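You operate a simulated robot arm through the tools that you are given. There is no shell and no other tool.

You are at the controls of a simulated robot arm. One attempt, no reset.

JOB
Measure the Drain jar's pH, hold the reading and log row 04.
Fine: rinse and dock the probe, push the white button after the reading, grey slider to row 04, meter left on pH; knobs, jars and the other sliders stay.

The check looks at the end state, three seconds after you hand in, the way a careful person would. Anything else that was tipped, shoved, dropped, spilled or broken makes it a failure.

ROBOT AND FRAMES
A 6-joint arm with a two-finger gripper, fixed in place. Base frame: the origin is on the floor under the middle of its stand, x ahead of it, y to its left, z up; the work surface is at about z = 780. Lengths are in mm, angles in degrees, forces in N, time in s.
It reaches about 1572 mm from its shoulder. Its first joint turns from -166.0 to 166.0 degrees. Payload 2.45 kg.
The TCP is the grasp point between the finger pads, 20 mm short of the fingertips. In the tool frame z runs along the fingers and y along their closing line. The gripper opens to 140 mm; its body begins 168 mm behind the TCP.
Orientation is that of the tool frame in the base frame, as [roll, pitch, yaw] about the fixed x, y, z axes, in that order (R = Rz(yaw) Ry(pitch) Rx(roll)). With the fingers straight down and closing along the base's y, the tool's x points along the base's -x, its y along +y and its z along -z.

CONTROLS
- The arm moves only by the tool drive_tool. Its argument "rows" is a list of rows, each a list of 3 entries, a list of its own where there are three numbers: the finger opening in mm, from 0 to 140, then the shift along the tool's x, y, z in units of 250 mm (1.0 is 250 mm), then the turn, a rotation vector about the tool's x, y, z in units of 45 degrees (1.0 is 45 degrees). In form: [[fingers, [dx, dy, dz], [wx, wy, wz]], ...]. A call has 1 to 20 rows; each row is the pose to reach, as a shift and turn from the pose commanded when the call began, along the tool's axes at that moment. A call with a number of a shift or a turn outside -1 to 1 is refused whole. A row lasts 0.2 s, in which the tool goes at most 50 mm and 8.6 degrees; a call with a longer step from one row to the next is refused whole, and so is a gripper value outside its range. Where a pose cannot be reached the arm comes as near as it can. A force on the tool above 40 N (or 10 N above the force at the start of the call, whichever is more), or a blocked arm, ends the call early, and 0.2 s more pass. Each finger travels about 45 mm/s and halts on what it meets, pressing with about 34 N; the grip force reading is that of the motor and also rises with nothing between the fingers. The clock runs only during rows and for 0.2 s after the last one: add rows that repeat a pose to give the fingers time. The reply holds the time, the measured pose of the TCP, the force on the tool along the base axes, the opening and the grip force, in the units named above and with some noise, with the torque about the TCP (base axes, N m) and any sound that the robot's microphone picked up, and new pictures: "pictures" is both (left out), scene, wrist or none.
- Cameras (640 x 400 px; columns grow to the right, rows downward): "scene" is fixed at [389.3, -663.4, 1424.3]; the picture's right is [0.95, -0.31, 0.00], its down [-0.10, -0.32, -0.94] and it looks along [0.30, 0.89, -0.33] (base axes); focal length 319 px, centre (320, 200). "wrist" rides on the gripper at [78, 11, -209] in the tool frame; the picture's right is [-0.14, 0.99, 0.00], its down [-0.92, -0.13, -0.37] and it looks along [-0.36, -0.05, 0.93] (tool axes); focal length 280 px, centre (320, 200).
- locate(camera, pixels): for up to 12 pixels [column, row] of the newest picture of that camera ("zoom" is the newest enlarged one), the place [x, y, z] in the base frame of the surface seen there, good to about 2 mm, but the place of the scene camera against the robot may be out by one fixed shift of up to 25 mm in any direction. The clock stands still meanwhile.
- enlarge(camera, box): a new picture of the part [left, top, right, bottom] of that camera's present view, enlarged. The clock stands still meanwhile.
- sign_off(): hands the job in; it is judged then, once.

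Unless the task says otherwise, let go and move clear before handing in.

The tools are called after "Request:" as a command line: name --argument value ..., lists and objects as JSON in quotes. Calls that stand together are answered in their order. drive_tool: Moves the arm, as the interface text tells. Its arguments: {"type":"object","properties":{"rows":{"type":"array"},"pictures":{"type":"string","enum":["both","scene","wrist","none"]}},"required":["rows"]} The other tools are called the same way: locate (camera, pixels) gives the place of the surface under pixels of a picture; enlarge (camera, box) takes an enlarged picture of a part of a camera's view; sign_off () hands the job in.

At the start:

```text
t: 0.0
ee_pos: [658.2, 516.0, 1160.8]
orientation: [-180.0, 0.0, 180.0]
ft_force: [0.8, -0.1, 0.1]
wrist_torque: [0.01, -0.01, -0.03]
width: 139.9
finger_force: 0.0
```

scene: 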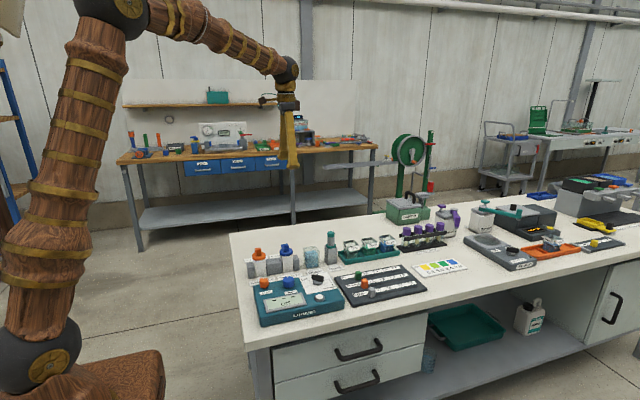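
wrist: 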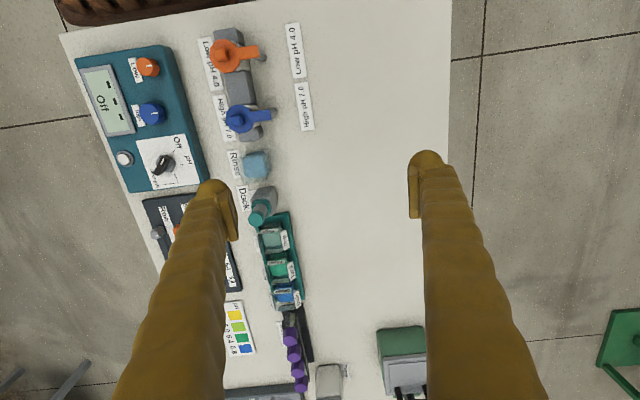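

The scene shows the meter (scene ~300,300), slider board (~380,285), jars and probe dock (~330,250). I'll enlarge the views first to read the labels.

Request:
enlarge --camera "scene" --box '[230, 220, 470, 340]'

Request:
enlarge --camera "wrist" --box '[60, 20, 340, 200]'

Request:
enlarge --camera "wrist" --box '[130, 170, 350, 320]'

```text
2.67 times, centred on (350, 280) of scene
```

zoom: 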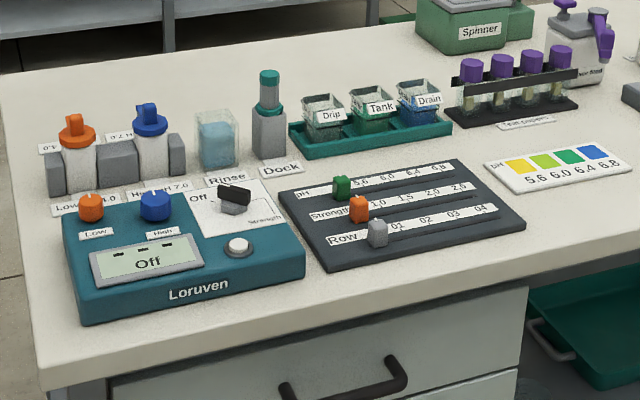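

```text
2.22 times, centred on (200, 110) of wrist
```

zoom: 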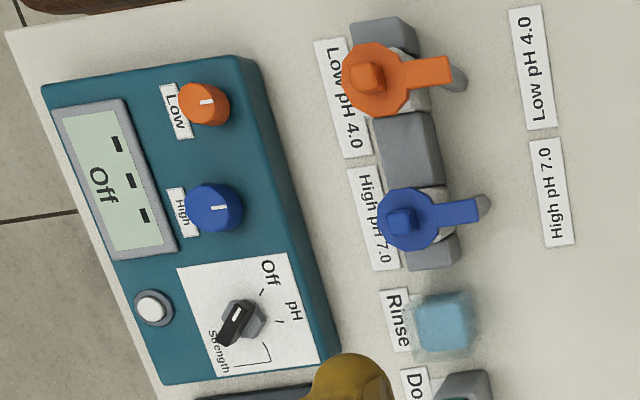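

```text
2.67 times, centred on (240, 245) of wrist
```

zoom: 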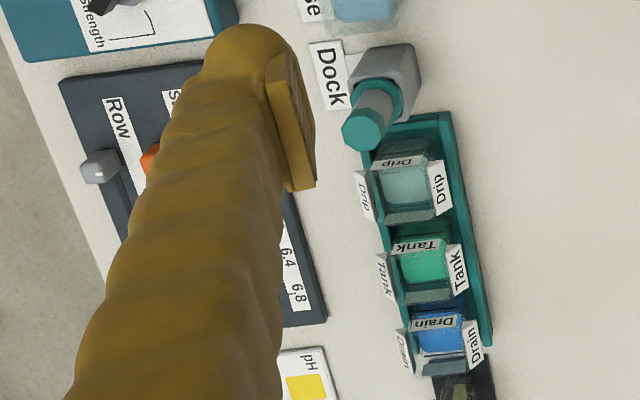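

The meter is on Off; the mode switch, probe in Dock and Drain jar (wrist ~285,297) are identifiable. I'll locate the key points from the wrist camera.

Request:
locate --camera "wrist" --pixels '[[148, 67], [152, 113], [124, 158], [163, 165], [257, 165], [265, 200], [257, 220], [275, 238], [281, 267], [287, 297], [157, 233], [370, 150]]'

Request:
locate --camera "scene" --pixels '[[318, 279], [319, 311], [331, 249], [331, 233], [371, 305], [364, 297], [358, 289], [388, 250], [408, 248], [301, 317], [309, 269], [290, 280]]'

Request:
enlarge --camera "scene" --box '[290, 220, 410, 280]'

Request:
enlarge --camera "scene" --box '[250, 265, 350, 325]'

Request:
enlarge --camera "scene" --box '[330, 260, 430, 320]'

```text
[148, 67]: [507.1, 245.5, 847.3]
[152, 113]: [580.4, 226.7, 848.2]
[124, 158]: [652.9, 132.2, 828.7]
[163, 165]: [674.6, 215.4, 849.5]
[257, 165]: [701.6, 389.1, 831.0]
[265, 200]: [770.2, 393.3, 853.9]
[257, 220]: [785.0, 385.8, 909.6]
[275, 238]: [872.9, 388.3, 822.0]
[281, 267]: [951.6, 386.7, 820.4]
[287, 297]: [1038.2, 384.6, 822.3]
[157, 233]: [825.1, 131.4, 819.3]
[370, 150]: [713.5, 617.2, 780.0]
```

```text
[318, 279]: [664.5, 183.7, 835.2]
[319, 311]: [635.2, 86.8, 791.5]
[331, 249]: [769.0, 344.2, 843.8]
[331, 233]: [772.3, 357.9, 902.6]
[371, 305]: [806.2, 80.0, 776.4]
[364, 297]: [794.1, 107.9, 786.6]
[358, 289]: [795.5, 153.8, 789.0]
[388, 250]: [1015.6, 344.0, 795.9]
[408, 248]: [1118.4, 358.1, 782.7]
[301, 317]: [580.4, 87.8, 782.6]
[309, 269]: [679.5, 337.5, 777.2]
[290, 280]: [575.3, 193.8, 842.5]
```

```text
5.33 times, centred on (350, 250) of scene
```

zoom: 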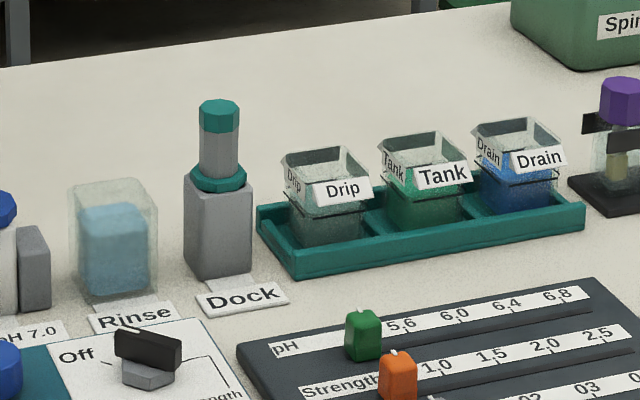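

```text
6.40 times, centred on (300, 295) of scene
```

zoom: 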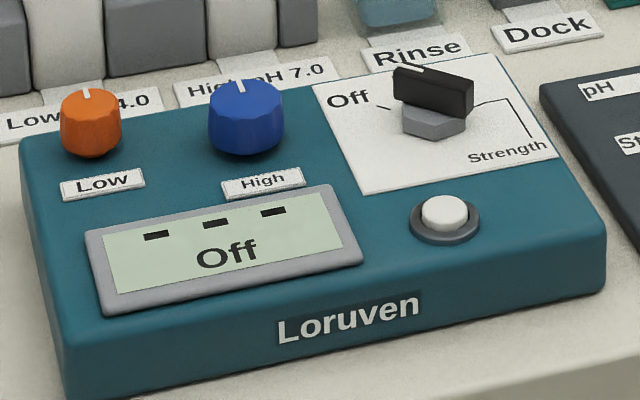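

```text
6.40 times, centred on (380, 290) of scene
```

zoom: 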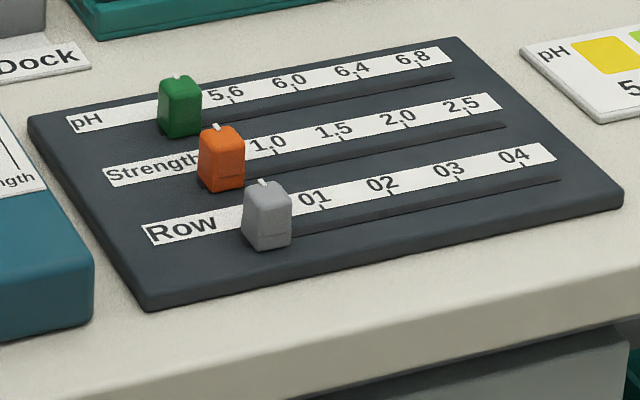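

The labels are readable: pointer near Off, pH, Strength on the mode switch; Drain is the rightmost jar with blue liquid. I'll move the camera over the meter for a closer look before touching anything.

Request:
drive_tool --rows '[[140, [0, -0.16, 0.04], [0, 0, 0]], [140, [0, -0.32, 0.08], [0, 0, 0]], [140, [0, -0.48, 0.12], [0, 0, 0]], [140, [0, -0.64, 0.16], [0, 0, 0]], [140, [0, -0.8, 0.2], [0, 0, 0]], [140, [0, -0.96, 0.24], [0, 0, 0]]]' --pictures "both"

```text
t: 1.4
ee_pos: [658.4, 274.6, 1102.0]
orientation: [180.0, 0.0, -180.0]
ft_force: [-0.7, 0.2, -0.6]
wrist_torque: [-0.01, -0.06, -0.02]
width: 140.2
finger_force: 0.0
```

scene: 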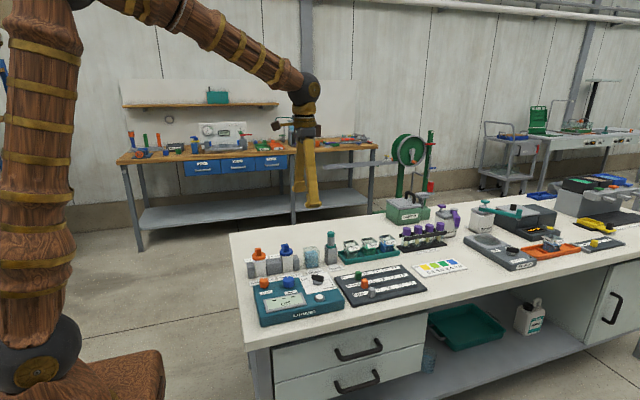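
wrist: 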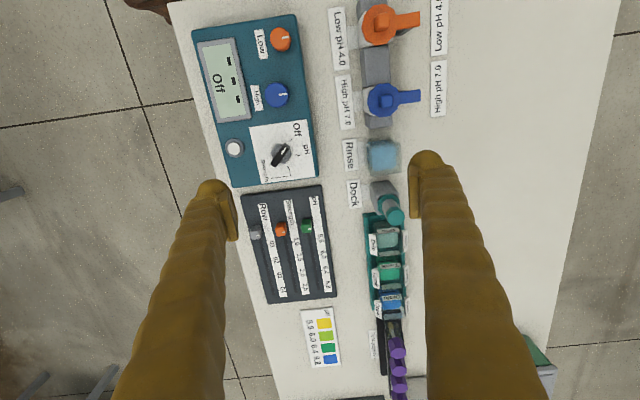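

The wrist view now shows the meter (200–310, 15–190), slider board (245–335,190–300), and jars (385,240–300). I'll zoom on them and locate their features.

Request:
enlarge --camera "wrist" --box '[190, 10, 330, 190]'

Request:
enlarge --camera "wrist" --box '[230, 180, 430, 320]'

Request:
locate --camera "wrist" --pixels '[[280, 154], [286, 147], [275, 162], [234, 148], [255, 232], [283, 228], [306, 225], [392, 213], [383, 190], [387, 238], [390, 270], [391, 300]]'

Request:
locate --camera "wrist" --pixels '[[261, 233], [273, 293], [261, 241], [279, 297], [264, 290], [294, 12], [316, 175], [234, 188], [380, 155], [370, 237], [400, 238], [310, 204]]'

```text
2.22 times, centred on (260, 100) of wrist
```

zoom: 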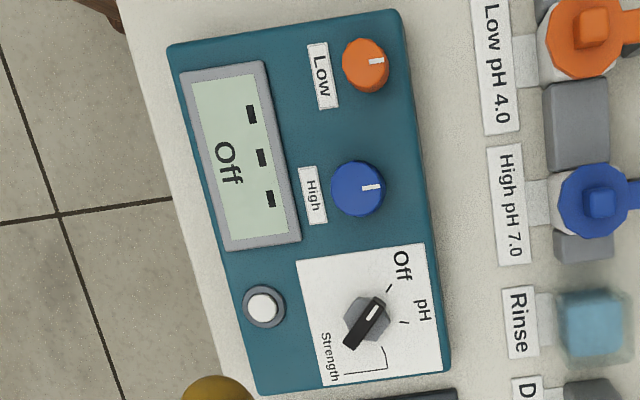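

```text
2.86 times, centred on (330, 250) of wrist
```

zoom: 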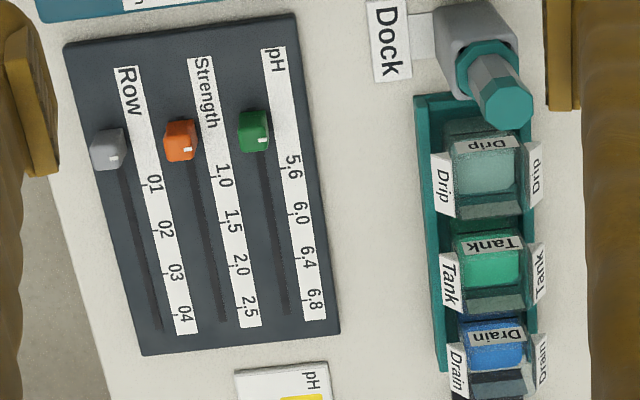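

```text
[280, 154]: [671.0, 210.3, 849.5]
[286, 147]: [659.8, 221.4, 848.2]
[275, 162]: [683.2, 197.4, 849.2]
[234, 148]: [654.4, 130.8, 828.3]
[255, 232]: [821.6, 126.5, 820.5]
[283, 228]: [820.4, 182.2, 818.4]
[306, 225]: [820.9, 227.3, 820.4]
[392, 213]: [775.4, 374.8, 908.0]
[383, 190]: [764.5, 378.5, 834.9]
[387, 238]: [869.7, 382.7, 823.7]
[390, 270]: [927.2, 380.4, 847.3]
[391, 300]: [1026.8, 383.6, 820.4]
```

```text
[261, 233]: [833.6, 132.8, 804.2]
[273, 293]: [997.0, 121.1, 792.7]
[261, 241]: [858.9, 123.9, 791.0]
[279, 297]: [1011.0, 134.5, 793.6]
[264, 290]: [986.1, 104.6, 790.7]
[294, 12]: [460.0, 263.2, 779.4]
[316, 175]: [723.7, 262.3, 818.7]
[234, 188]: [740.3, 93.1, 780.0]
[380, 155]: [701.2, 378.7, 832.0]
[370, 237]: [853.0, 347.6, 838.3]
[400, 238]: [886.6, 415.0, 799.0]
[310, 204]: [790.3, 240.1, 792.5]
```

The pointer runs from (659.8,221.4) to (683.2,197.4) with its white mark toward Off. I'll locate the slider ticks in the current zoom, and then the switch ticks.

Request:
locate --camera "zoom" --pixels '[[122, 172], [158, 328], [137, 180], [150, 228], [160, 273], [170, 318], [108, 150], [95, 140], [115, 158], [500, 108], [487, 160], [492, 340]]'

Request:
enlarge --camera "wrist" --box '[240, 110, 320, 190]'

Request:
enlarge --camera "scene" --box '[270, 60, 350, 220]'

```text
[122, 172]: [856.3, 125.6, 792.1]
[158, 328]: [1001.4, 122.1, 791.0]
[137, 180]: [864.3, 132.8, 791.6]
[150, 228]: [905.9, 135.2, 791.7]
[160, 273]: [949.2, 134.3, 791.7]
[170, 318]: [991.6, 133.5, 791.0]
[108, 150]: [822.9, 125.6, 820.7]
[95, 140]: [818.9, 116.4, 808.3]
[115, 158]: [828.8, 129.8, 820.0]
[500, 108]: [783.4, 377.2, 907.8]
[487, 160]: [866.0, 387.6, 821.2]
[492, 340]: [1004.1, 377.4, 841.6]
```

```text
5.00 times, centred on (280, 150) of wrist
```

zoom: 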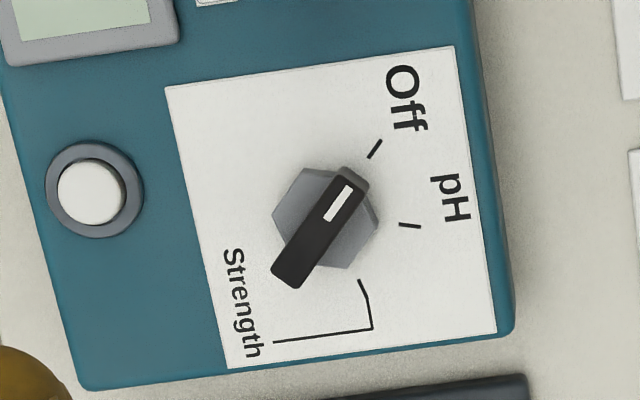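

```text
2.50 times, centred on (310, 140) of scene
```

zoom: 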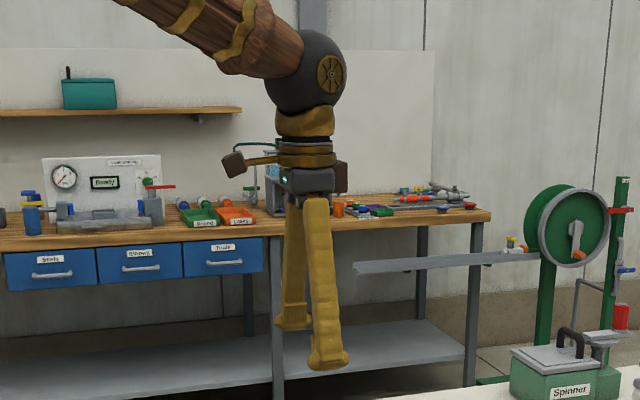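

Slider ticks: 01≈864, 02≈906, 03≈949, 04≈991.6 in x; slot at y≈124. Now I'll locate the switch ticks.

Request:
enlarge --camera "wrist" --box '[240, 110, 320, 190]'

Request:
locate --camera "zoom" --pixels '[[380, 142], [369, 157], [400, 224], [420, 227], [361, 282], [375, 328], [353, 178], [291, 275], [330, 215], [92, 192], [352, 172], [325, 255]]'

```text
5.00 times, centred on (280, 150) of wrist
```

zoom: 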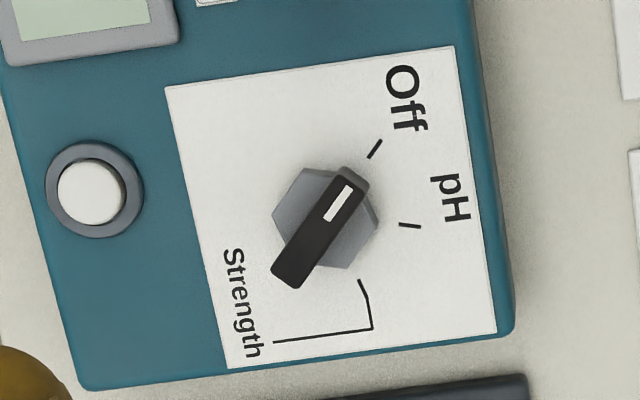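

```text
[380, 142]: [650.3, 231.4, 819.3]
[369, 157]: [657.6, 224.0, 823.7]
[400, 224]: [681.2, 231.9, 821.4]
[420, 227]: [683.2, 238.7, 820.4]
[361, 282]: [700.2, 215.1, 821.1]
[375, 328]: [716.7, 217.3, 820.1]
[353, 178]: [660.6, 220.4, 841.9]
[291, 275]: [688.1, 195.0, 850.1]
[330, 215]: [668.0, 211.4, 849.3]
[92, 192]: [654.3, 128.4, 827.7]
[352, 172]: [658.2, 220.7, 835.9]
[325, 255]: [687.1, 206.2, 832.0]
```

Knob centre fits (674.5, 207.5); ticks sit at 135° (Off), 75° (pH), 15° (Strength), so a −60° turn about base z is needed. I want to know the finger dimensions before going in, so I'll zoom on the fingers.

Request:
enlarge --camera "wrist" --box '[360, 120, 500, 260]'

Request:
locate --camera "wrist" --pixels '[[428, 153], [441, 163], [412, 180], [415, 215], [422, 160], [445, 190], [433, 215], [411, 160]]'

Request:
enlarge --camera "scene" --box '[290, 130, 340, 220]'

Request:
locate --camera "scene" --pixels '[[309, 204], [321, 206], [314, 206], [308, 198], [315, 170], [318, 180], [309, 180], [320, 199], [322, 199]]'

```text
2.86 times, centred on (430, 190) of wrist
```

zoom: 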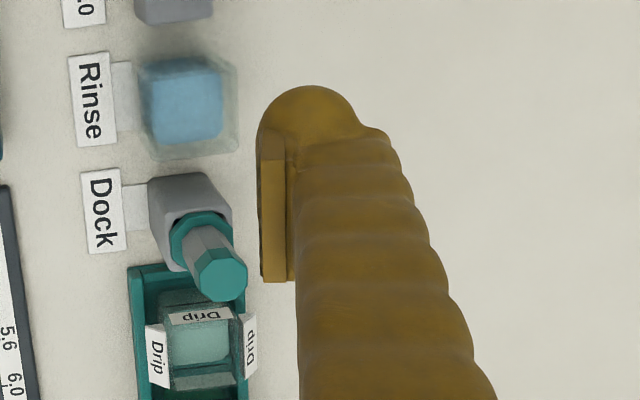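

```text
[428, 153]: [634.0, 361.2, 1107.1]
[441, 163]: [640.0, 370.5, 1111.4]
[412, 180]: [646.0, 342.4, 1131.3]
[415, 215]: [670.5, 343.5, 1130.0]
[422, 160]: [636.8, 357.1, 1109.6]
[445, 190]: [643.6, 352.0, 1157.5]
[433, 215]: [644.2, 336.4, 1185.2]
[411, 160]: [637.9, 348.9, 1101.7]
```

```text
4.44 times, centred on (315, 175) of scene
```

zoom: 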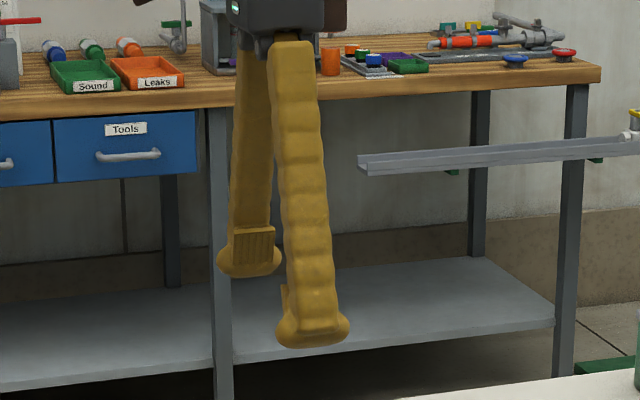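

```text
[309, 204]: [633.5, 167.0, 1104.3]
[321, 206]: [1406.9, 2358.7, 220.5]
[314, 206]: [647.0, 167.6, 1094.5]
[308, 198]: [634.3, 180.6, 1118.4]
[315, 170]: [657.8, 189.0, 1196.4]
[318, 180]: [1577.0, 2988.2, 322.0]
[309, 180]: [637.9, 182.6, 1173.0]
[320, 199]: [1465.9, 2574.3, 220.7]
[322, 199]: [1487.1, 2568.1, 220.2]
```

Finger feet are about 48 mm wide and 26 mm thick, tips 20 mm below TCP. Now I'll move over the mode switch at (674.5, 207.5), yaw so the fingers straddle the pointer bar, and stop well above it to check.

Request:
drive_tool --rows '[[60, [-0.009, -0.039, 0.103], [0, 0, 0.143]], [60, [-0.019, -0.078, 0.207], [0, 0, 0.286]], [60, [-0.028, -0.117, 0.31], [0, 0, 0.429]], [60, [-0.037, -0.157, 0.413], [0, 0, 0.571]], [60, [-0.046, -0.196, 0.516], [0, 0, 0.714]], [60, [-0.056, -0.235, 0.62], [0, 0, 0.857]], [60, [-0.065, -0.274, 0.723], [0, 0, 1.0]], [60, [-0.065, -0.274, 0.723], [0, 0, 1.0]]]' --pictures "both"

```text
t: 3.2
ee_pos: [676.2, 207.5, 921.0]
orientation: [-180.0, -0.1, 134.9]
ft_force: [-0.9, 0.5, -0.3]
wrist_torque: [0.01, -0.01, 0.0]
width: 60.2
finger_force: 0.1
```

scene: 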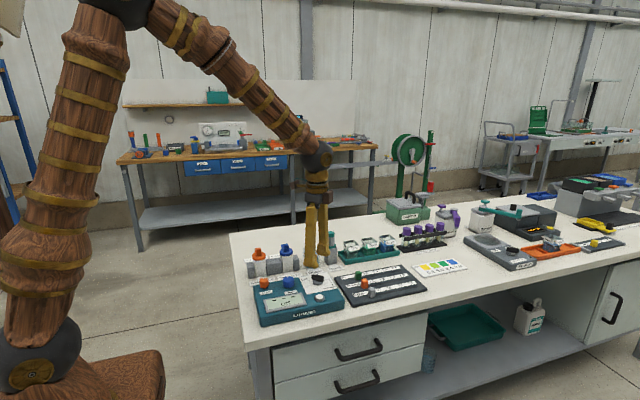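
wrist: 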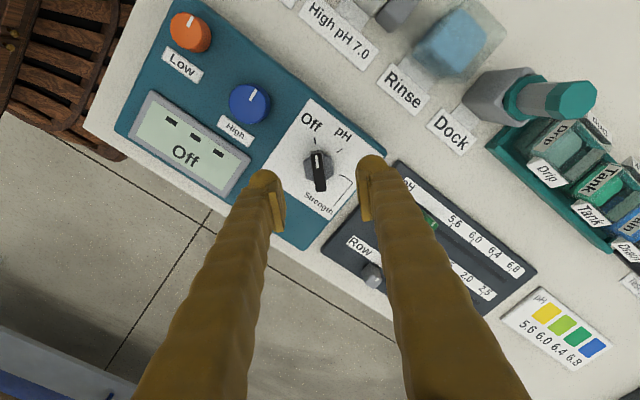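

The pointer (wrist ~318,170) lies between the fingers and its length runs along the image vertical, as wanted. I'll check with a zoom and locate its ends.

Request:
enlarge --camera "wrist" --box '[270, 110, 370, 230]'

Request:
locate --camera "wrist" --pixels '[[318, 154], [320, 190], [318, 172], [312, 172], [325, 172], [316, 144], [340, 151], [346, 180], [305, 165], [333, 165], [240, 185], [244, 155]]'

```text
3.33 times, centred on (320, 170) of wrist
```

zoom: 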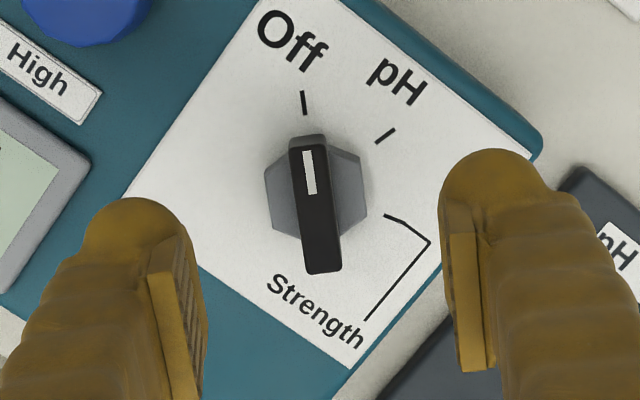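

```text
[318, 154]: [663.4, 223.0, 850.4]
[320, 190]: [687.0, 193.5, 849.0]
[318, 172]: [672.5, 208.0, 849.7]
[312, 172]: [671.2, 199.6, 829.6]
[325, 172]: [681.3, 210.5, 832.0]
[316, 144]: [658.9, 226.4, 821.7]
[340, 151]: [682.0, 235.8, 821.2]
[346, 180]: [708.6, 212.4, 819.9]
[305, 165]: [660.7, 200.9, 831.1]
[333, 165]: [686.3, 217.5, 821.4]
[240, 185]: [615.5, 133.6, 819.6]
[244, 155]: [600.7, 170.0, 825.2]
```

Bar centre is (675, 208), aligned with the TCP. I'll descend to TCP z≈854 (tips ~834, above the hex at 832) and close on the bar.

Request:
drive_tool --rows '[[60, [0, 0, 0.07], [0, 0, 0]], [60, [0, 0, 0.14], [0, 0, 0]], [60, [0, 0, 0.2], [0, 0, 0]], [60, [0, 0, 0.264], [0, 0, 0]], [60, [0, 0, 0.264], [0, 0, 0]], [40, [0, 0, 0.264], [0, 0, 0]], [20, [0, 0, 0.264], [0, 0, 0]], [8, [0, 0, 0.264], [0, 0, 0]], [6, [0, 0, 0.264], [0, 0, 0]], [6, [0, 0, 0.264], [0, 0, 0]]]' --pictures "both"

```text
t: 5.4
ee_pos: [675.3, 206.7, 854.8]
orientation: [180.0, 0.0, 135.0]
ft_force: [-8.1, -11.9, 0.2]
wrist_torque: [-0.07, 0.12, -0.01]
width: 14.9
finger_force: 7.0
```

scene: 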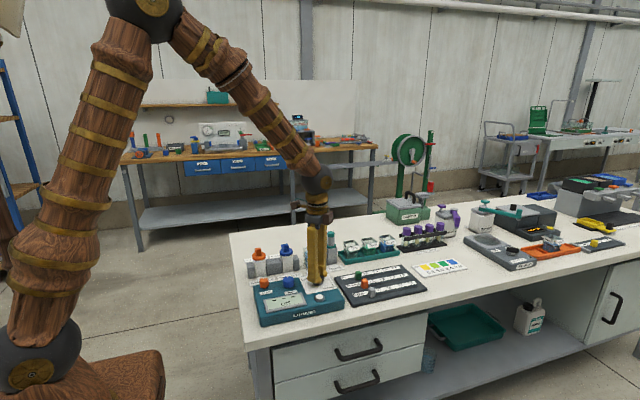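
wrist: 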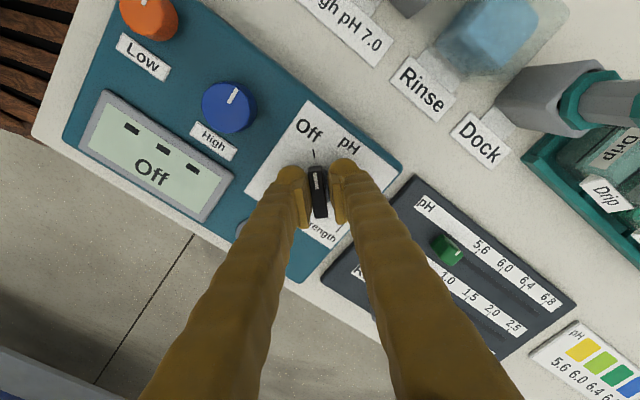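

The fingers have met the bar (width 14.9, slight sideways force −8/−12), so I'm about 1–2 mm off-centre along the closing line. I'll ease over by ~1.5 mm and then turn 30° toward pH.

Request:
drive_tool --rows '[[4, [0, -0.006, 0], [0, 0, 0]], [4, [0, -0.006, 0], [0, 0, 0]], [4, [0, -0.006, 0], [0, 0, 0.133]], [4, [0, -0.006, 0], [0, 0, 0.267]], [4, [0, -0.006, 0], [0, 0, 0.4]], [4, [0, -0.006, 0], [0, 0, 0.533]], [4, [0, -0.006, 0], [0, 0, 0.667]]]' --pictures "both"

```text
t: 7.0
ee_pos: [673.7, 207.3, 854.4]
orientation: [179.9, -0.1, 104.9]
ft_force: [9.0, 7.6, -21.6]
wrist_torque: [-0.03, -0.08, 0.04]
width: 11.1
finger_force: 38.3
```

scene: 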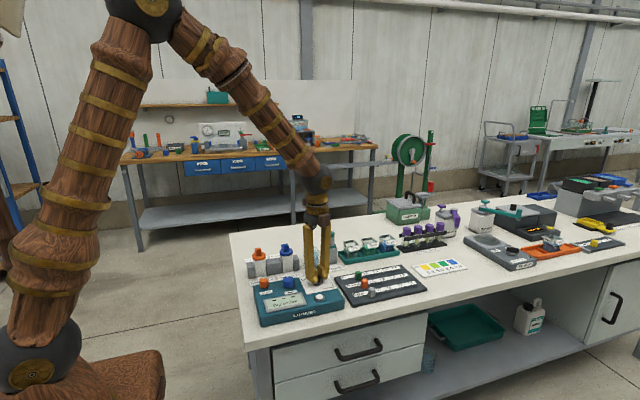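
wrist: 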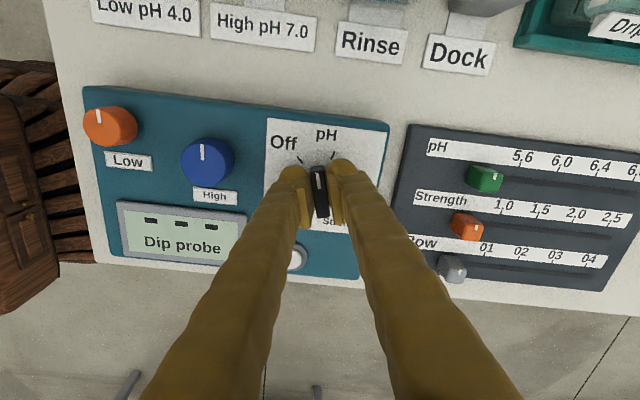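

The display now reads "Dip probe" with the switch halfway; I'll complete the remaining 30° to the pH tick.

Request:
drive_tool --rows '[[4, [0, 0, 0], [0, 0, 0.133]], [4, [0, 0, 0], [0, 0, 0.267]], [4, [0, 0, 0], [0, 0, 0.4]], [4, [0, 0, 0], [0, 0, 0.533]], [4, [0, 0, 0], [0, 0, 0.667]], [4, [0, 0, 0], [0, 0, 0.667]]]' --pictures "both"

```text
t: 7.8
ee_pos: [674.8, 205.3, 855.0]
orientation: [-180.0, 0.0, 88.9]
ft_force: [3.3, 4.1, -5.3]
wrist_torque: [-0.05, -0.01, 0.03]
width: 11.3
finger_force: 37.9
stopped in row 3: the force on the tool passed its limit at 40 N (the readings are from after the stop); the commanded pose is now the measured one
```

scene: 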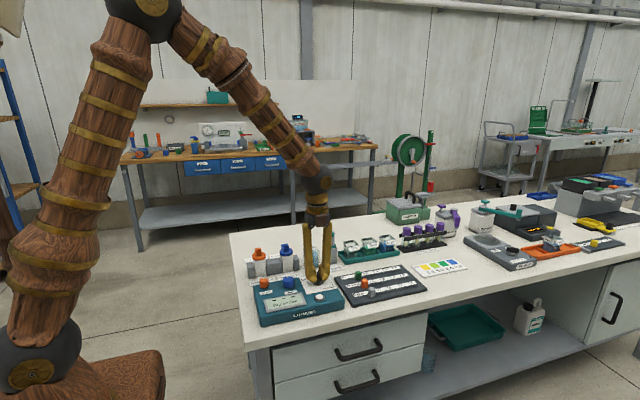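
wrist: 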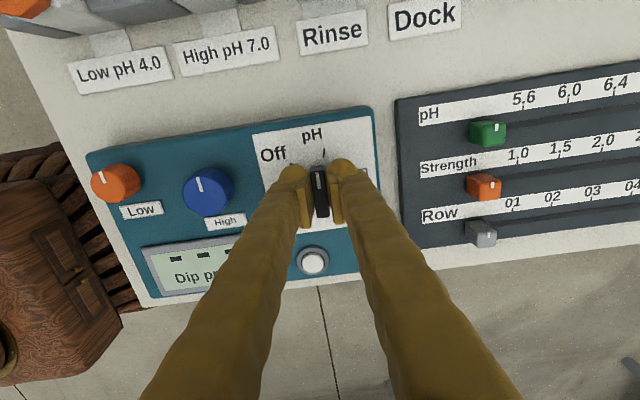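

The turn was stopped at 46° by a force spike, and the forces have since relaxed (3–5 N). I'll turn the remaining ~14° in small steps.

Request:
drive_tool --rows '[[4, [0, 0, 0], [0, 0, 0.06]], [4, [0, 0, 0], [0, 0, 0.12]], [4, [0, 0, 0], [0, 0, 0.18]], [4, [0, 0, 0], [0, 0, 0.24]], [4, [0, 0, 0], [0, 0, 0.31]], [4, [0, 0, 0], [0, 0, 0.31]]]' --pictures "wrist"

```text
t: 9.2
ee_pos: [675.7, 206.6, 855.1]
orientation: [180.0, -0.1, 75.0]
ft_force: [17.1, 5.6, -12.2]
wrist_torque: [0.09, -0.19, 0.07]
width: 11.2
finger_force: 38.2
```

wrist: 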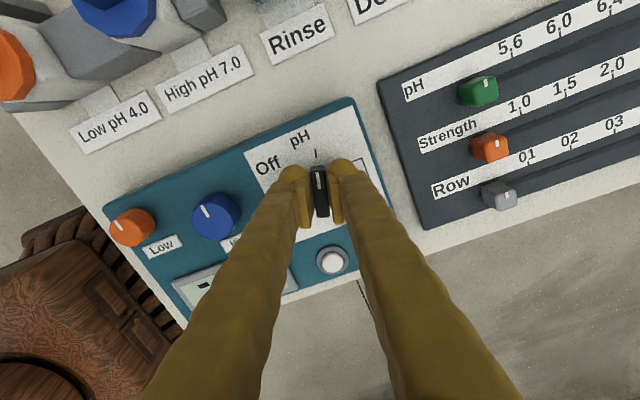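

The pointer now aligns with the pH tick (wrist ~318,155). I'll open the fingers symmetrically and rise to check it stays.

Request:
drive_tool --rows '[[20, [0, 0, 0], [0, 0, 0]], [40, [0, 0, 0], [0, 0, 0]], [60, [0, 0, 0], [0, 0, 0]], [60, [0, 0, 0], [0, 0, 0]], [60, [0, 0, -0.1], [0, 0, 0]], [60, [0, 0, -0.25], [0, 0, 0]], [60, [0, 0, -0.42], [0, 0, 0]], [60, [0, 0, -0.6], [0, 0, 0]]]' --pictures "both"

Request:
enlarge --camera "wrist" --box '[220, 80, 420, 240]'

```text
t: 11.0
ee_pos: [673.5, 206.7, 1004.7]
orientation: [179.9, -0.1, 75.0]
ft_force: [-0.7, 0.2, 0.1]
wrist_torque: [0.0, 0.01, 0.0]
width: 60.1
finger_force: 0.0
```

scene: 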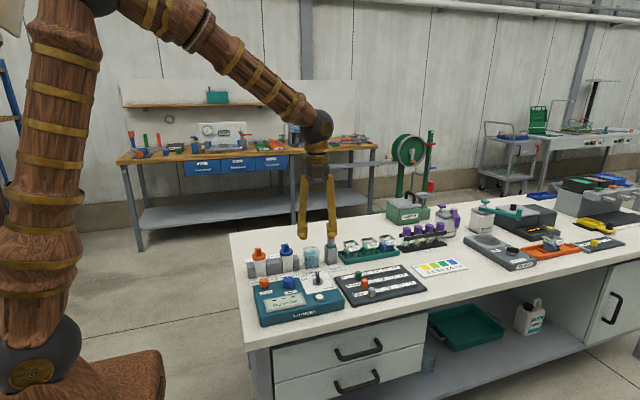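
wrist: 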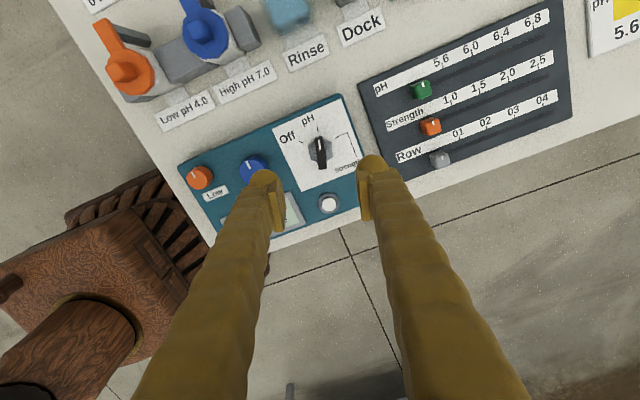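

```text
2.50 times, centred on (320, 160) of wrist
```

zoom: 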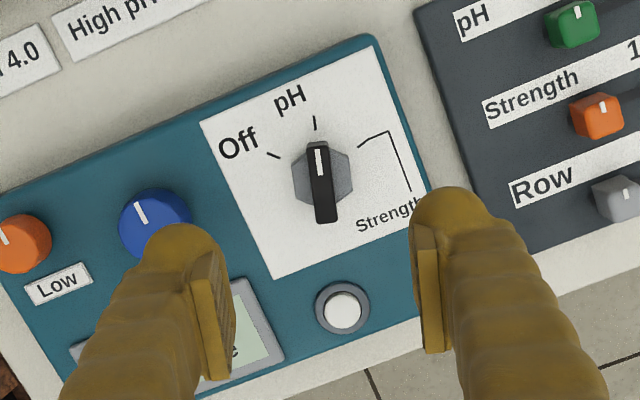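

The pointer rests on pH. Next I'll travel up and toward the probe while turning the gripper back to closing along y (105° in three calls).

Request:
drive_tool --rows '[[60, [0.144, -0.017, -0.044], [0, 0, -0.16]], [60, [0.287, -0.035, -0.088], [0, 0, -0.32]], [60, [0.431, -0.052, -0.132], [0, 0, -0.48]], [60, [0.574, -0.07, -0.176], [0, 0, -0.64]], [60, [0.718, -0.087, -0.22], [0, 0, -0.8]]]' --pictures "none"

Request:
drive_tool --rows '[[70, [0, 0, 0], [0, 0, -0.16]], [80, [0, 0, 0], [0, 0, -0.32]], [90, [0, 0, 0], [0, 0, -0.48]], [90, [0, 0, 0], [0, 0, -0.64]], [90, [0, 0, 0], [0, 0, -0.8]]]' --pictures "none"

Request:
drive_tool --rows '[[90, [0, 0, 0], [0, 0, -0.16]], [90, [0, 0, 0], [0, 0, -0.32]], [90, [0, 0, 0], [0, 0, -0.48]], [90, [0, 0, 0], [0, 0, -0.64]], [90, [0, 0, 0], [0, 0, -0.733]]]' --pictures "both"

```text
t: 12.2
ee_pos: [699.9, 386.8, 1060.3]
orientation: [179.9, 0.0, 111.2]
ft_force: [0.2, -0.6, 0.9]
wrist_torque: [0.02, 0.01, 0.04]
width: 60.0
finger_force: 0.1
```

```text
t: 13.4
ee_pos: [699.7, 385.6, 1059.1]
orientation: [179.8, 0.2, 147.2]
ft_force: [0.0, 0.2, 0.1]
wrist_torque: [0.0, -0.01, 0.01]
width: 89.9
finger_force: 0.1
```

```text
t: 14.6
ee_pos: [699.3, 385.9, 1059.4]
orientation: [179.9, 0.1, -179.9]
ft_force: [-0.1, 0.2, -0.3]
wrist_torque: [-0.03, 0.02, -0.03]
width: 90.1
finger_force: 0.1
```

scene: 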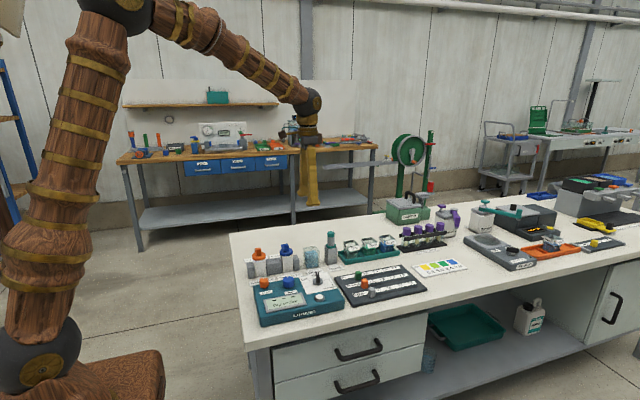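
wrist: 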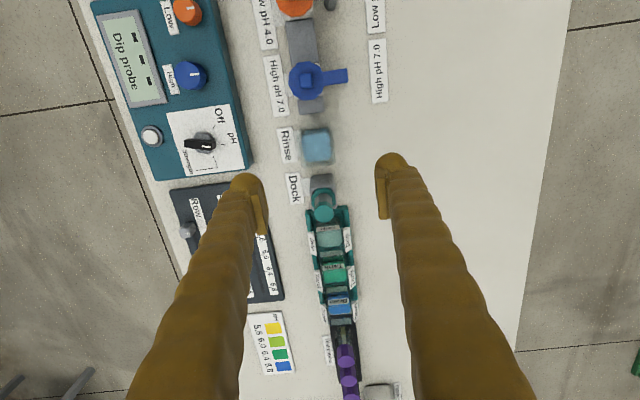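

The gripper is back to closing along y and the probe, jars and rinse are between the fingers in view. I'll zoom and locate their geometry.

Request:
enlarge --camera "wrist" --box '[270, 110, 390, 220]'

Request:
locate --camera "wrist" --pixels '[[323, 213], [323, 203], [321, 181], [332, 215], [314, 214], [323, 220], [316, 148], [304, 140], [330, 140], [318, 131], [318, 162], [323, 193]]'

Request:
enlarge --camera "wrist" --box '[280, 200, 400, 350]'

Request:
locate --camera "wrist" --pixels '[[339, 306], [329, 294], [352, 294], [329, 318], [354, 318], [340, 290], [345, 357], [340, 325], [327, 236], [335, 271], [340, 294], [340, 300]]'

```text
3.64 times, centred on (330, 165) of wrist
```

zoom: 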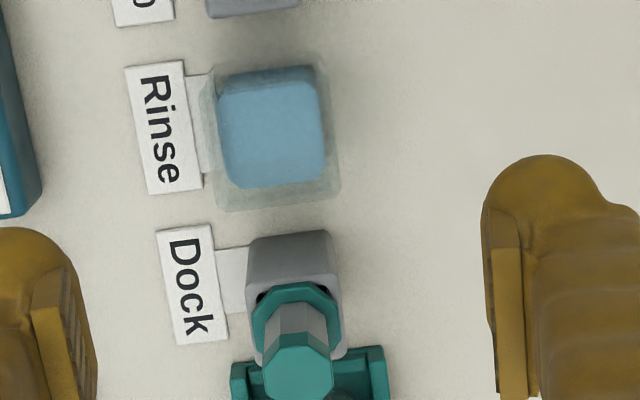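

```text
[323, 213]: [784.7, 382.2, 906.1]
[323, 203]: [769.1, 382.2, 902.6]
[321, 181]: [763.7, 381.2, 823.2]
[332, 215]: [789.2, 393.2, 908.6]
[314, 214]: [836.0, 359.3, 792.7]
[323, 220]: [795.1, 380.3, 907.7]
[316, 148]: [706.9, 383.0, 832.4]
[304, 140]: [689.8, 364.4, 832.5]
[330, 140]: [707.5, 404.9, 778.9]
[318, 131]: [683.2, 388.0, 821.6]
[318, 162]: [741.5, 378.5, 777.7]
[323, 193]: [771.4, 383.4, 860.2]
```

```text
2.67 times, centred on (340, 275) of wrist
```

zoom: 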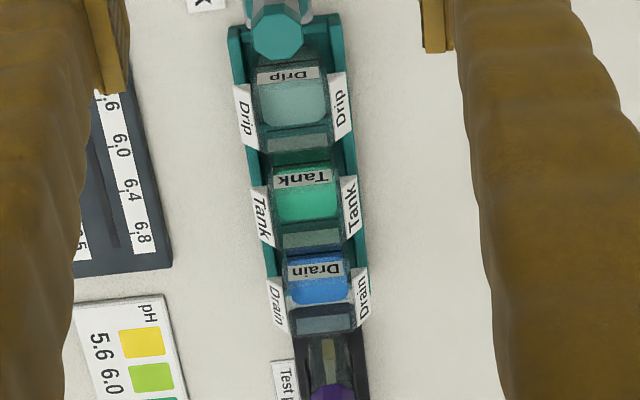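

```text
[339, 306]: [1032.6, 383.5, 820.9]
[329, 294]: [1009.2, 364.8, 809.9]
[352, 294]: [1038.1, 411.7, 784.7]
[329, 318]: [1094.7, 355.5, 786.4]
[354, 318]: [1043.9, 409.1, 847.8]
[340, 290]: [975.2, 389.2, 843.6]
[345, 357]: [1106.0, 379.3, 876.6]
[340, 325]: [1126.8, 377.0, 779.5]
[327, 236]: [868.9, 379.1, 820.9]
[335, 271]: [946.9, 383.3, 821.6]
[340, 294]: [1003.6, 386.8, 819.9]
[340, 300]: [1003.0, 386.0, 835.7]
```

Cap centre ≈ (782, 382), top z≈908; collar top ≈855. I'll move over the probe at a safe height and verify alignment.

Request:
drive_tool --rows '[[80, [-0.11, -0.005, 0.13], [0, 0, 0]], [80, [-0.22, -0.011, 0.26], [0, 0, 0]], [80, [-0.33, -0.0164, 0.38], [0, 0, 0]], [80, [-0.33, -0.0164, 0.38], [0, 0, 0]]]' --pictures "both"

```text
t: 15.6
ee_pos: [782.5, 381.8, 967.2]
orientation: [-180.0, 0.1, -180.0]
ft_force: [0.3, -1.2, -0.1]
wrist_torque: [0.0, -0.01, 0.01]
width: 79.9
finger_force: 0.1
```

scene: 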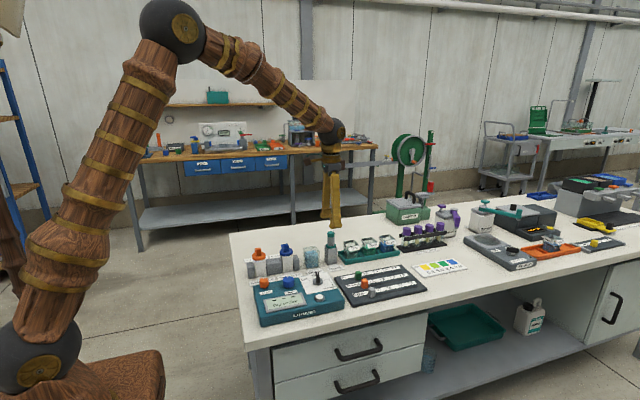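
wrist: 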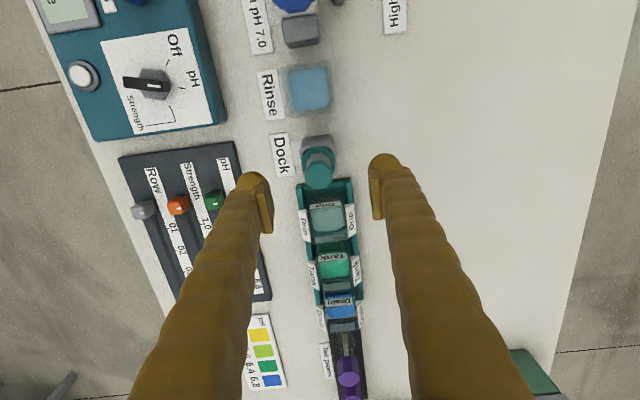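

Request:
enlarge --camera "wrist" --box '[270, 120, 370, 220]'

Request:
locate --camera "zoom" --pixels '[[318, 160], [318, 220], [280, 190], [355, 190], [318, 190], [300, 140], [325, 105], [340, 70], [355, 150], [280, 150], [318, 205], [300, 100]]'

```text
4.00 times, centred on (320, 170) of wrist
```

zoom: 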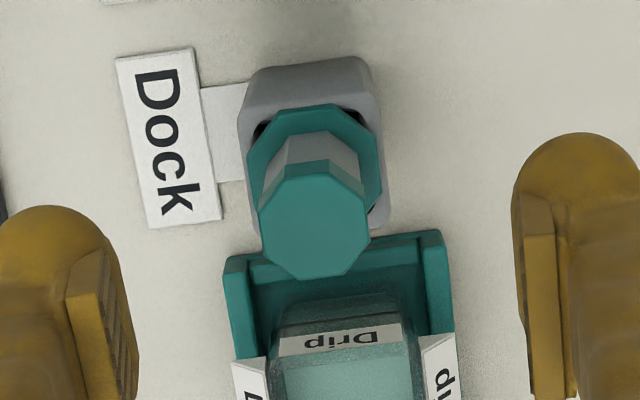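

```text
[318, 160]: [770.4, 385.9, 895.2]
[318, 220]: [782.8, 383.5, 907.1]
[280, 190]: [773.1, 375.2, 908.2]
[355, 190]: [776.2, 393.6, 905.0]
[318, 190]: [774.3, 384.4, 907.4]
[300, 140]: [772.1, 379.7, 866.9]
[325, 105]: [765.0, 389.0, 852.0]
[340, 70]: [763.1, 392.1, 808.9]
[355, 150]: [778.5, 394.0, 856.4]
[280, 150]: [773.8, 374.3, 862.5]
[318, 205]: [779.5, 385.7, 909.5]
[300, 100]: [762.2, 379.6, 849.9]
```

The cap octagon is centred at (782, 383) and the TCP is right above it. I'll descend to TCP z≈886 and close on the handle.

Request:
drive_tool --rows '[[80, [0, 0.002, 0.1], [0, 0, 0]], [80, [0, 0.003, 0.2], [0, 0, 0]], [80, [0, 0.004, 0.27], [0, 0, 0]], [80, [0, 0.004, 0.32], [0, 0, 0]], [80, [0, 0.004, 0.32], [0, 0, 0]], [60, [0, 0.004, 0.32], [0, 0, 0]], [45, [0, 0.004, 0.32], [0, 0, 0]], [35, [0, 0.004, 0.32], [0, 0, 0]], [25, [0, 0.004, 0.32], [0, 0, 0]], [18, [0, 0.004, 0.32], [0, 0, 0]], [15, [0, 0.004, 0.32], [0, 0, 0]], [15, [0, 0.004, 0.32], [0, 0, 0]]]' --pictures "both"

```text
t: 18.2
ee_pos: [782.6, 381.7, 885.2]
orientation: [-180.0, 0.1, -180.0]
ft_force: [0.1, -0.2, 0.0]
wrist_torque: [-0.03, 0.02, 0.03]
width: 25.0
finger_force: 34.0
```

scene: 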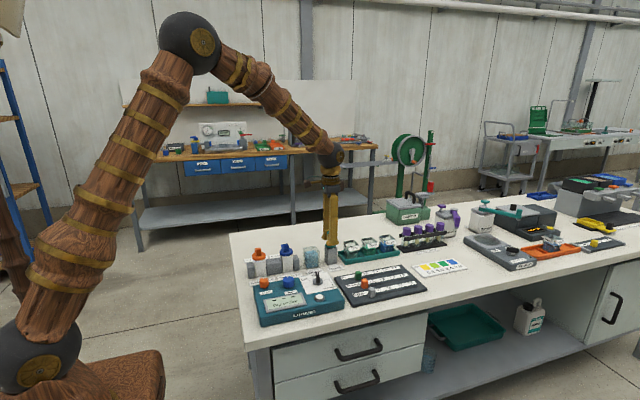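
wrist: 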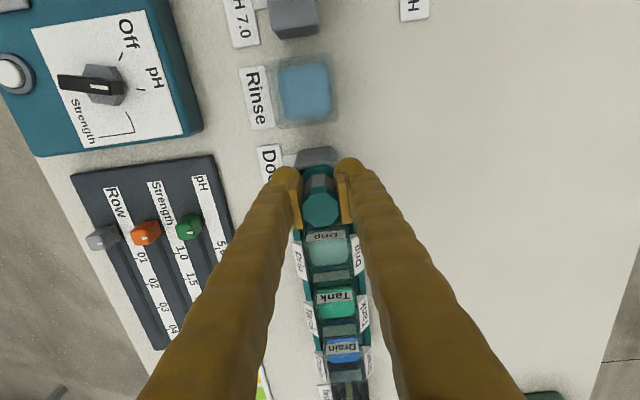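

The probe is gripped (width 25, 34 N) with no side load. I'll lift it straight up 110 mm out of the dock.

Request:
drive_tool --rows '[[15, [0, 0, -0.06], [0, 0, 0]], [15, [0, 0, -0.14], [0, 0, 0]], [15, [0, 0, -0.24], [0, 0, 0]], [15, [0, 0, -0.34], [0, 0, 0]], [15, [0, 0, -0.44], [0, 0, 0]]]' --pictures "both"

Request:
enlarge --camera "scene" --box '[300, 160, 400, 280]'

```text
t: 19.4
ee_pos: [783.1, 382.4, 995.1]
orientation: [-180.0, 0.1, -180.0]
ft_force: [-0.9, -0.7, -1.2]
wrist_torque: [-0.03, 0.01, 0.0]
width: 24.7
finger_force: 33.9
```

scene: 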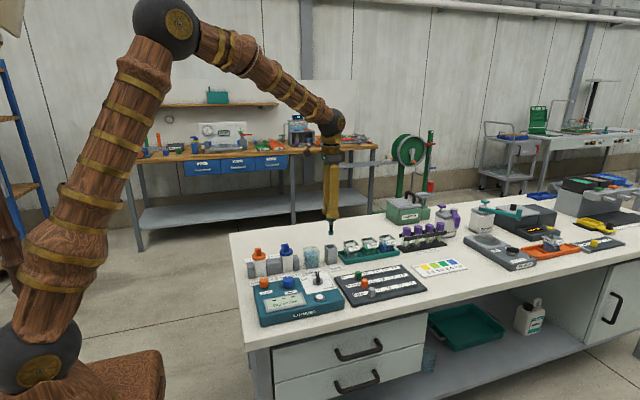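
wrist: 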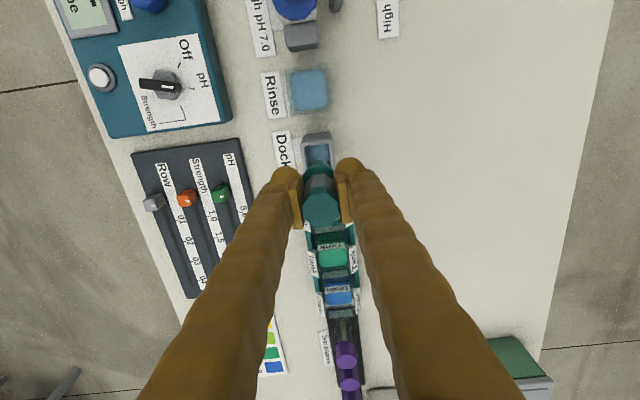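

```text
3.33 times, centred on (350, 220) of scene
```

zoom: 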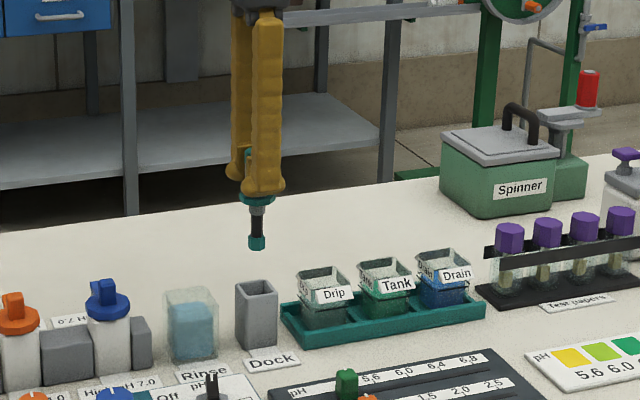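

The probe came out cleanly: collar bottom ≈45 mm and tip ≈95 mm below the TCP. The Drain jar is visible between the fingers (wrist ~338,295), so I'll zoom and locate its walls.

Request:
enlarge --camera "wrist" --box '[300, 230, 380, 330]'

Request:
locate --camera "zoom" --pixels '[[250, 225], [385, 222], [320, 235], [260, 280], [380, 275], [320, 270], [320, 205], [320, 300], [250, 255], [400, 250], [300, 120], [320, 260]]'

```text
4.00 times, centred on (340, 280) of wrist
```

zoom: 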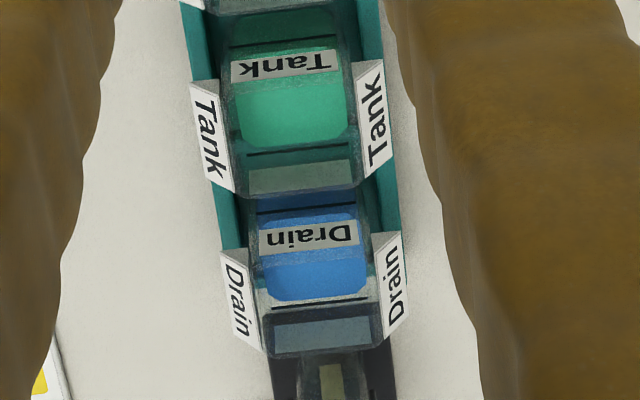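

```text
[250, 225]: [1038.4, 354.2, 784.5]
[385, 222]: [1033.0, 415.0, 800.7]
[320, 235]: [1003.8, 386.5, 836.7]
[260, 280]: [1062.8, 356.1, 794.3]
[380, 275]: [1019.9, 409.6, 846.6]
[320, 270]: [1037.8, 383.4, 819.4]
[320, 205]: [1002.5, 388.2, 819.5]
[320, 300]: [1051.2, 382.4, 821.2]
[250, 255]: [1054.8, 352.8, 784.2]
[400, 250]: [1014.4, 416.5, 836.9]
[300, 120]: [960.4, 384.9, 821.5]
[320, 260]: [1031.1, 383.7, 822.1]
```

Request:
locate --camera "zoom" --pixels '[[272, 290], [360, 285], [315, 298], [300, 295], [345, 290], [268, 270], [362, 262], [235, 290], [395, 270], [275, 330], [365, 325], [320, 345]]'

Request:
enlarge --camera "scene" --box '[340, 220, 410, 270]'

Request:
locate --camera "scene" --pixels '[[333, 252], [326, 250], [331, 245], [330, 255], [384, 240], [388, 250], [380, 245], [310, 295]]'

```text
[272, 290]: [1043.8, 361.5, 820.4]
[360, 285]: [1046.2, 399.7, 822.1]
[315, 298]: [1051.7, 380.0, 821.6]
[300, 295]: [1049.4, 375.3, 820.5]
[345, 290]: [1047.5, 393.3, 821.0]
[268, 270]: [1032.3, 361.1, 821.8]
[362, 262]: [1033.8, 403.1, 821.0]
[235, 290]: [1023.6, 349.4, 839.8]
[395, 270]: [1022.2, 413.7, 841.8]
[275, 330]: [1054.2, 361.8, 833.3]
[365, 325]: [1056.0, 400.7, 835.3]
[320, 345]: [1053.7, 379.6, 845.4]
```

```text
8.00 times, centred on (375, 245) of scene
```

zoom: 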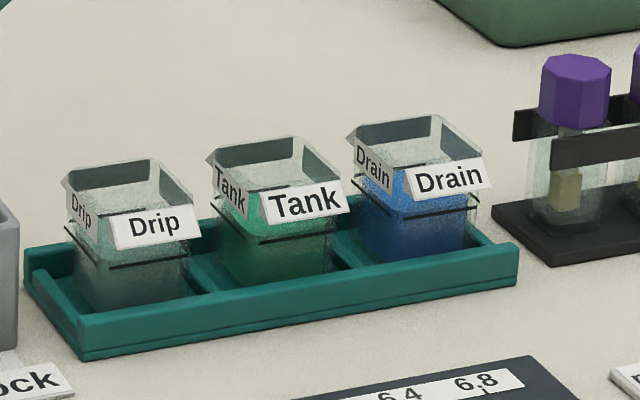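

```text
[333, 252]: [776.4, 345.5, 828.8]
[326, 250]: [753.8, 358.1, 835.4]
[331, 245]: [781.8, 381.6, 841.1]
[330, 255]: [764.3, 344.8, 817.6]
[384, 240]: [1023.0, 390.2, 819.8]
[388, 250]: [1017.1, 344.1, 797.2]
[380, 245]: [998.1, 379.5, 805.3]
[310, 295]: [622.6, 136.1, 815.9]
```

Drain jar interior is about x 1007–1052, y 361–403, so its centre is (1029, 382), with liquid surface at z≈821. I'll measure the probe tip's height with the scene camera to choose the dip depth.

Request:
enlarge --camera "scene" --box '[310, 190, 360, 240]'

Request:
locate --camera "scene" --pixels '[[331, 234], [331, 233], [331, 231], [331, 227], [331, 223], [331, 220], [331, 218], [327, 212], [368, 310]]'

```text
8.00 times, centred on (335, 215) of scene
```

zoom: 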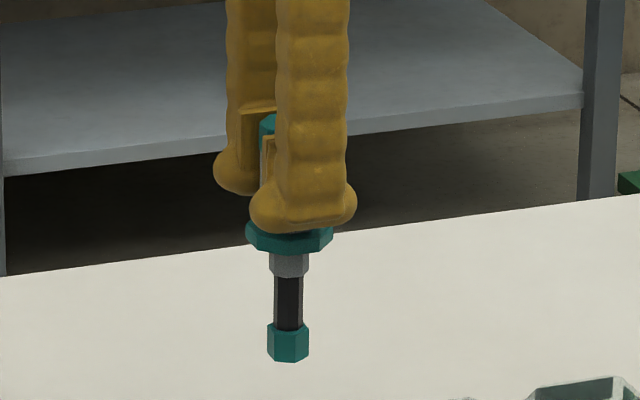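

```text
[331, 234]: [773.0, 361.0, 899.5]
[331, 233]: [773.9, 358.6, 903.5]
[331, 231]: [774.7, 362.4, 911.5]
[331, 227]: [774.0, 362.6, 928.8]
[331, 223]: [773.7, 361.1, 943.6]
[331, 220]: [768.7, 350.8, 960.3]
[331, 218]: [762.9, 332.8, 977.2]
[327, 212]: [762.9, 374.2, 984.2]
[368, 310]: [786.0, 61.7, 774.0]
```

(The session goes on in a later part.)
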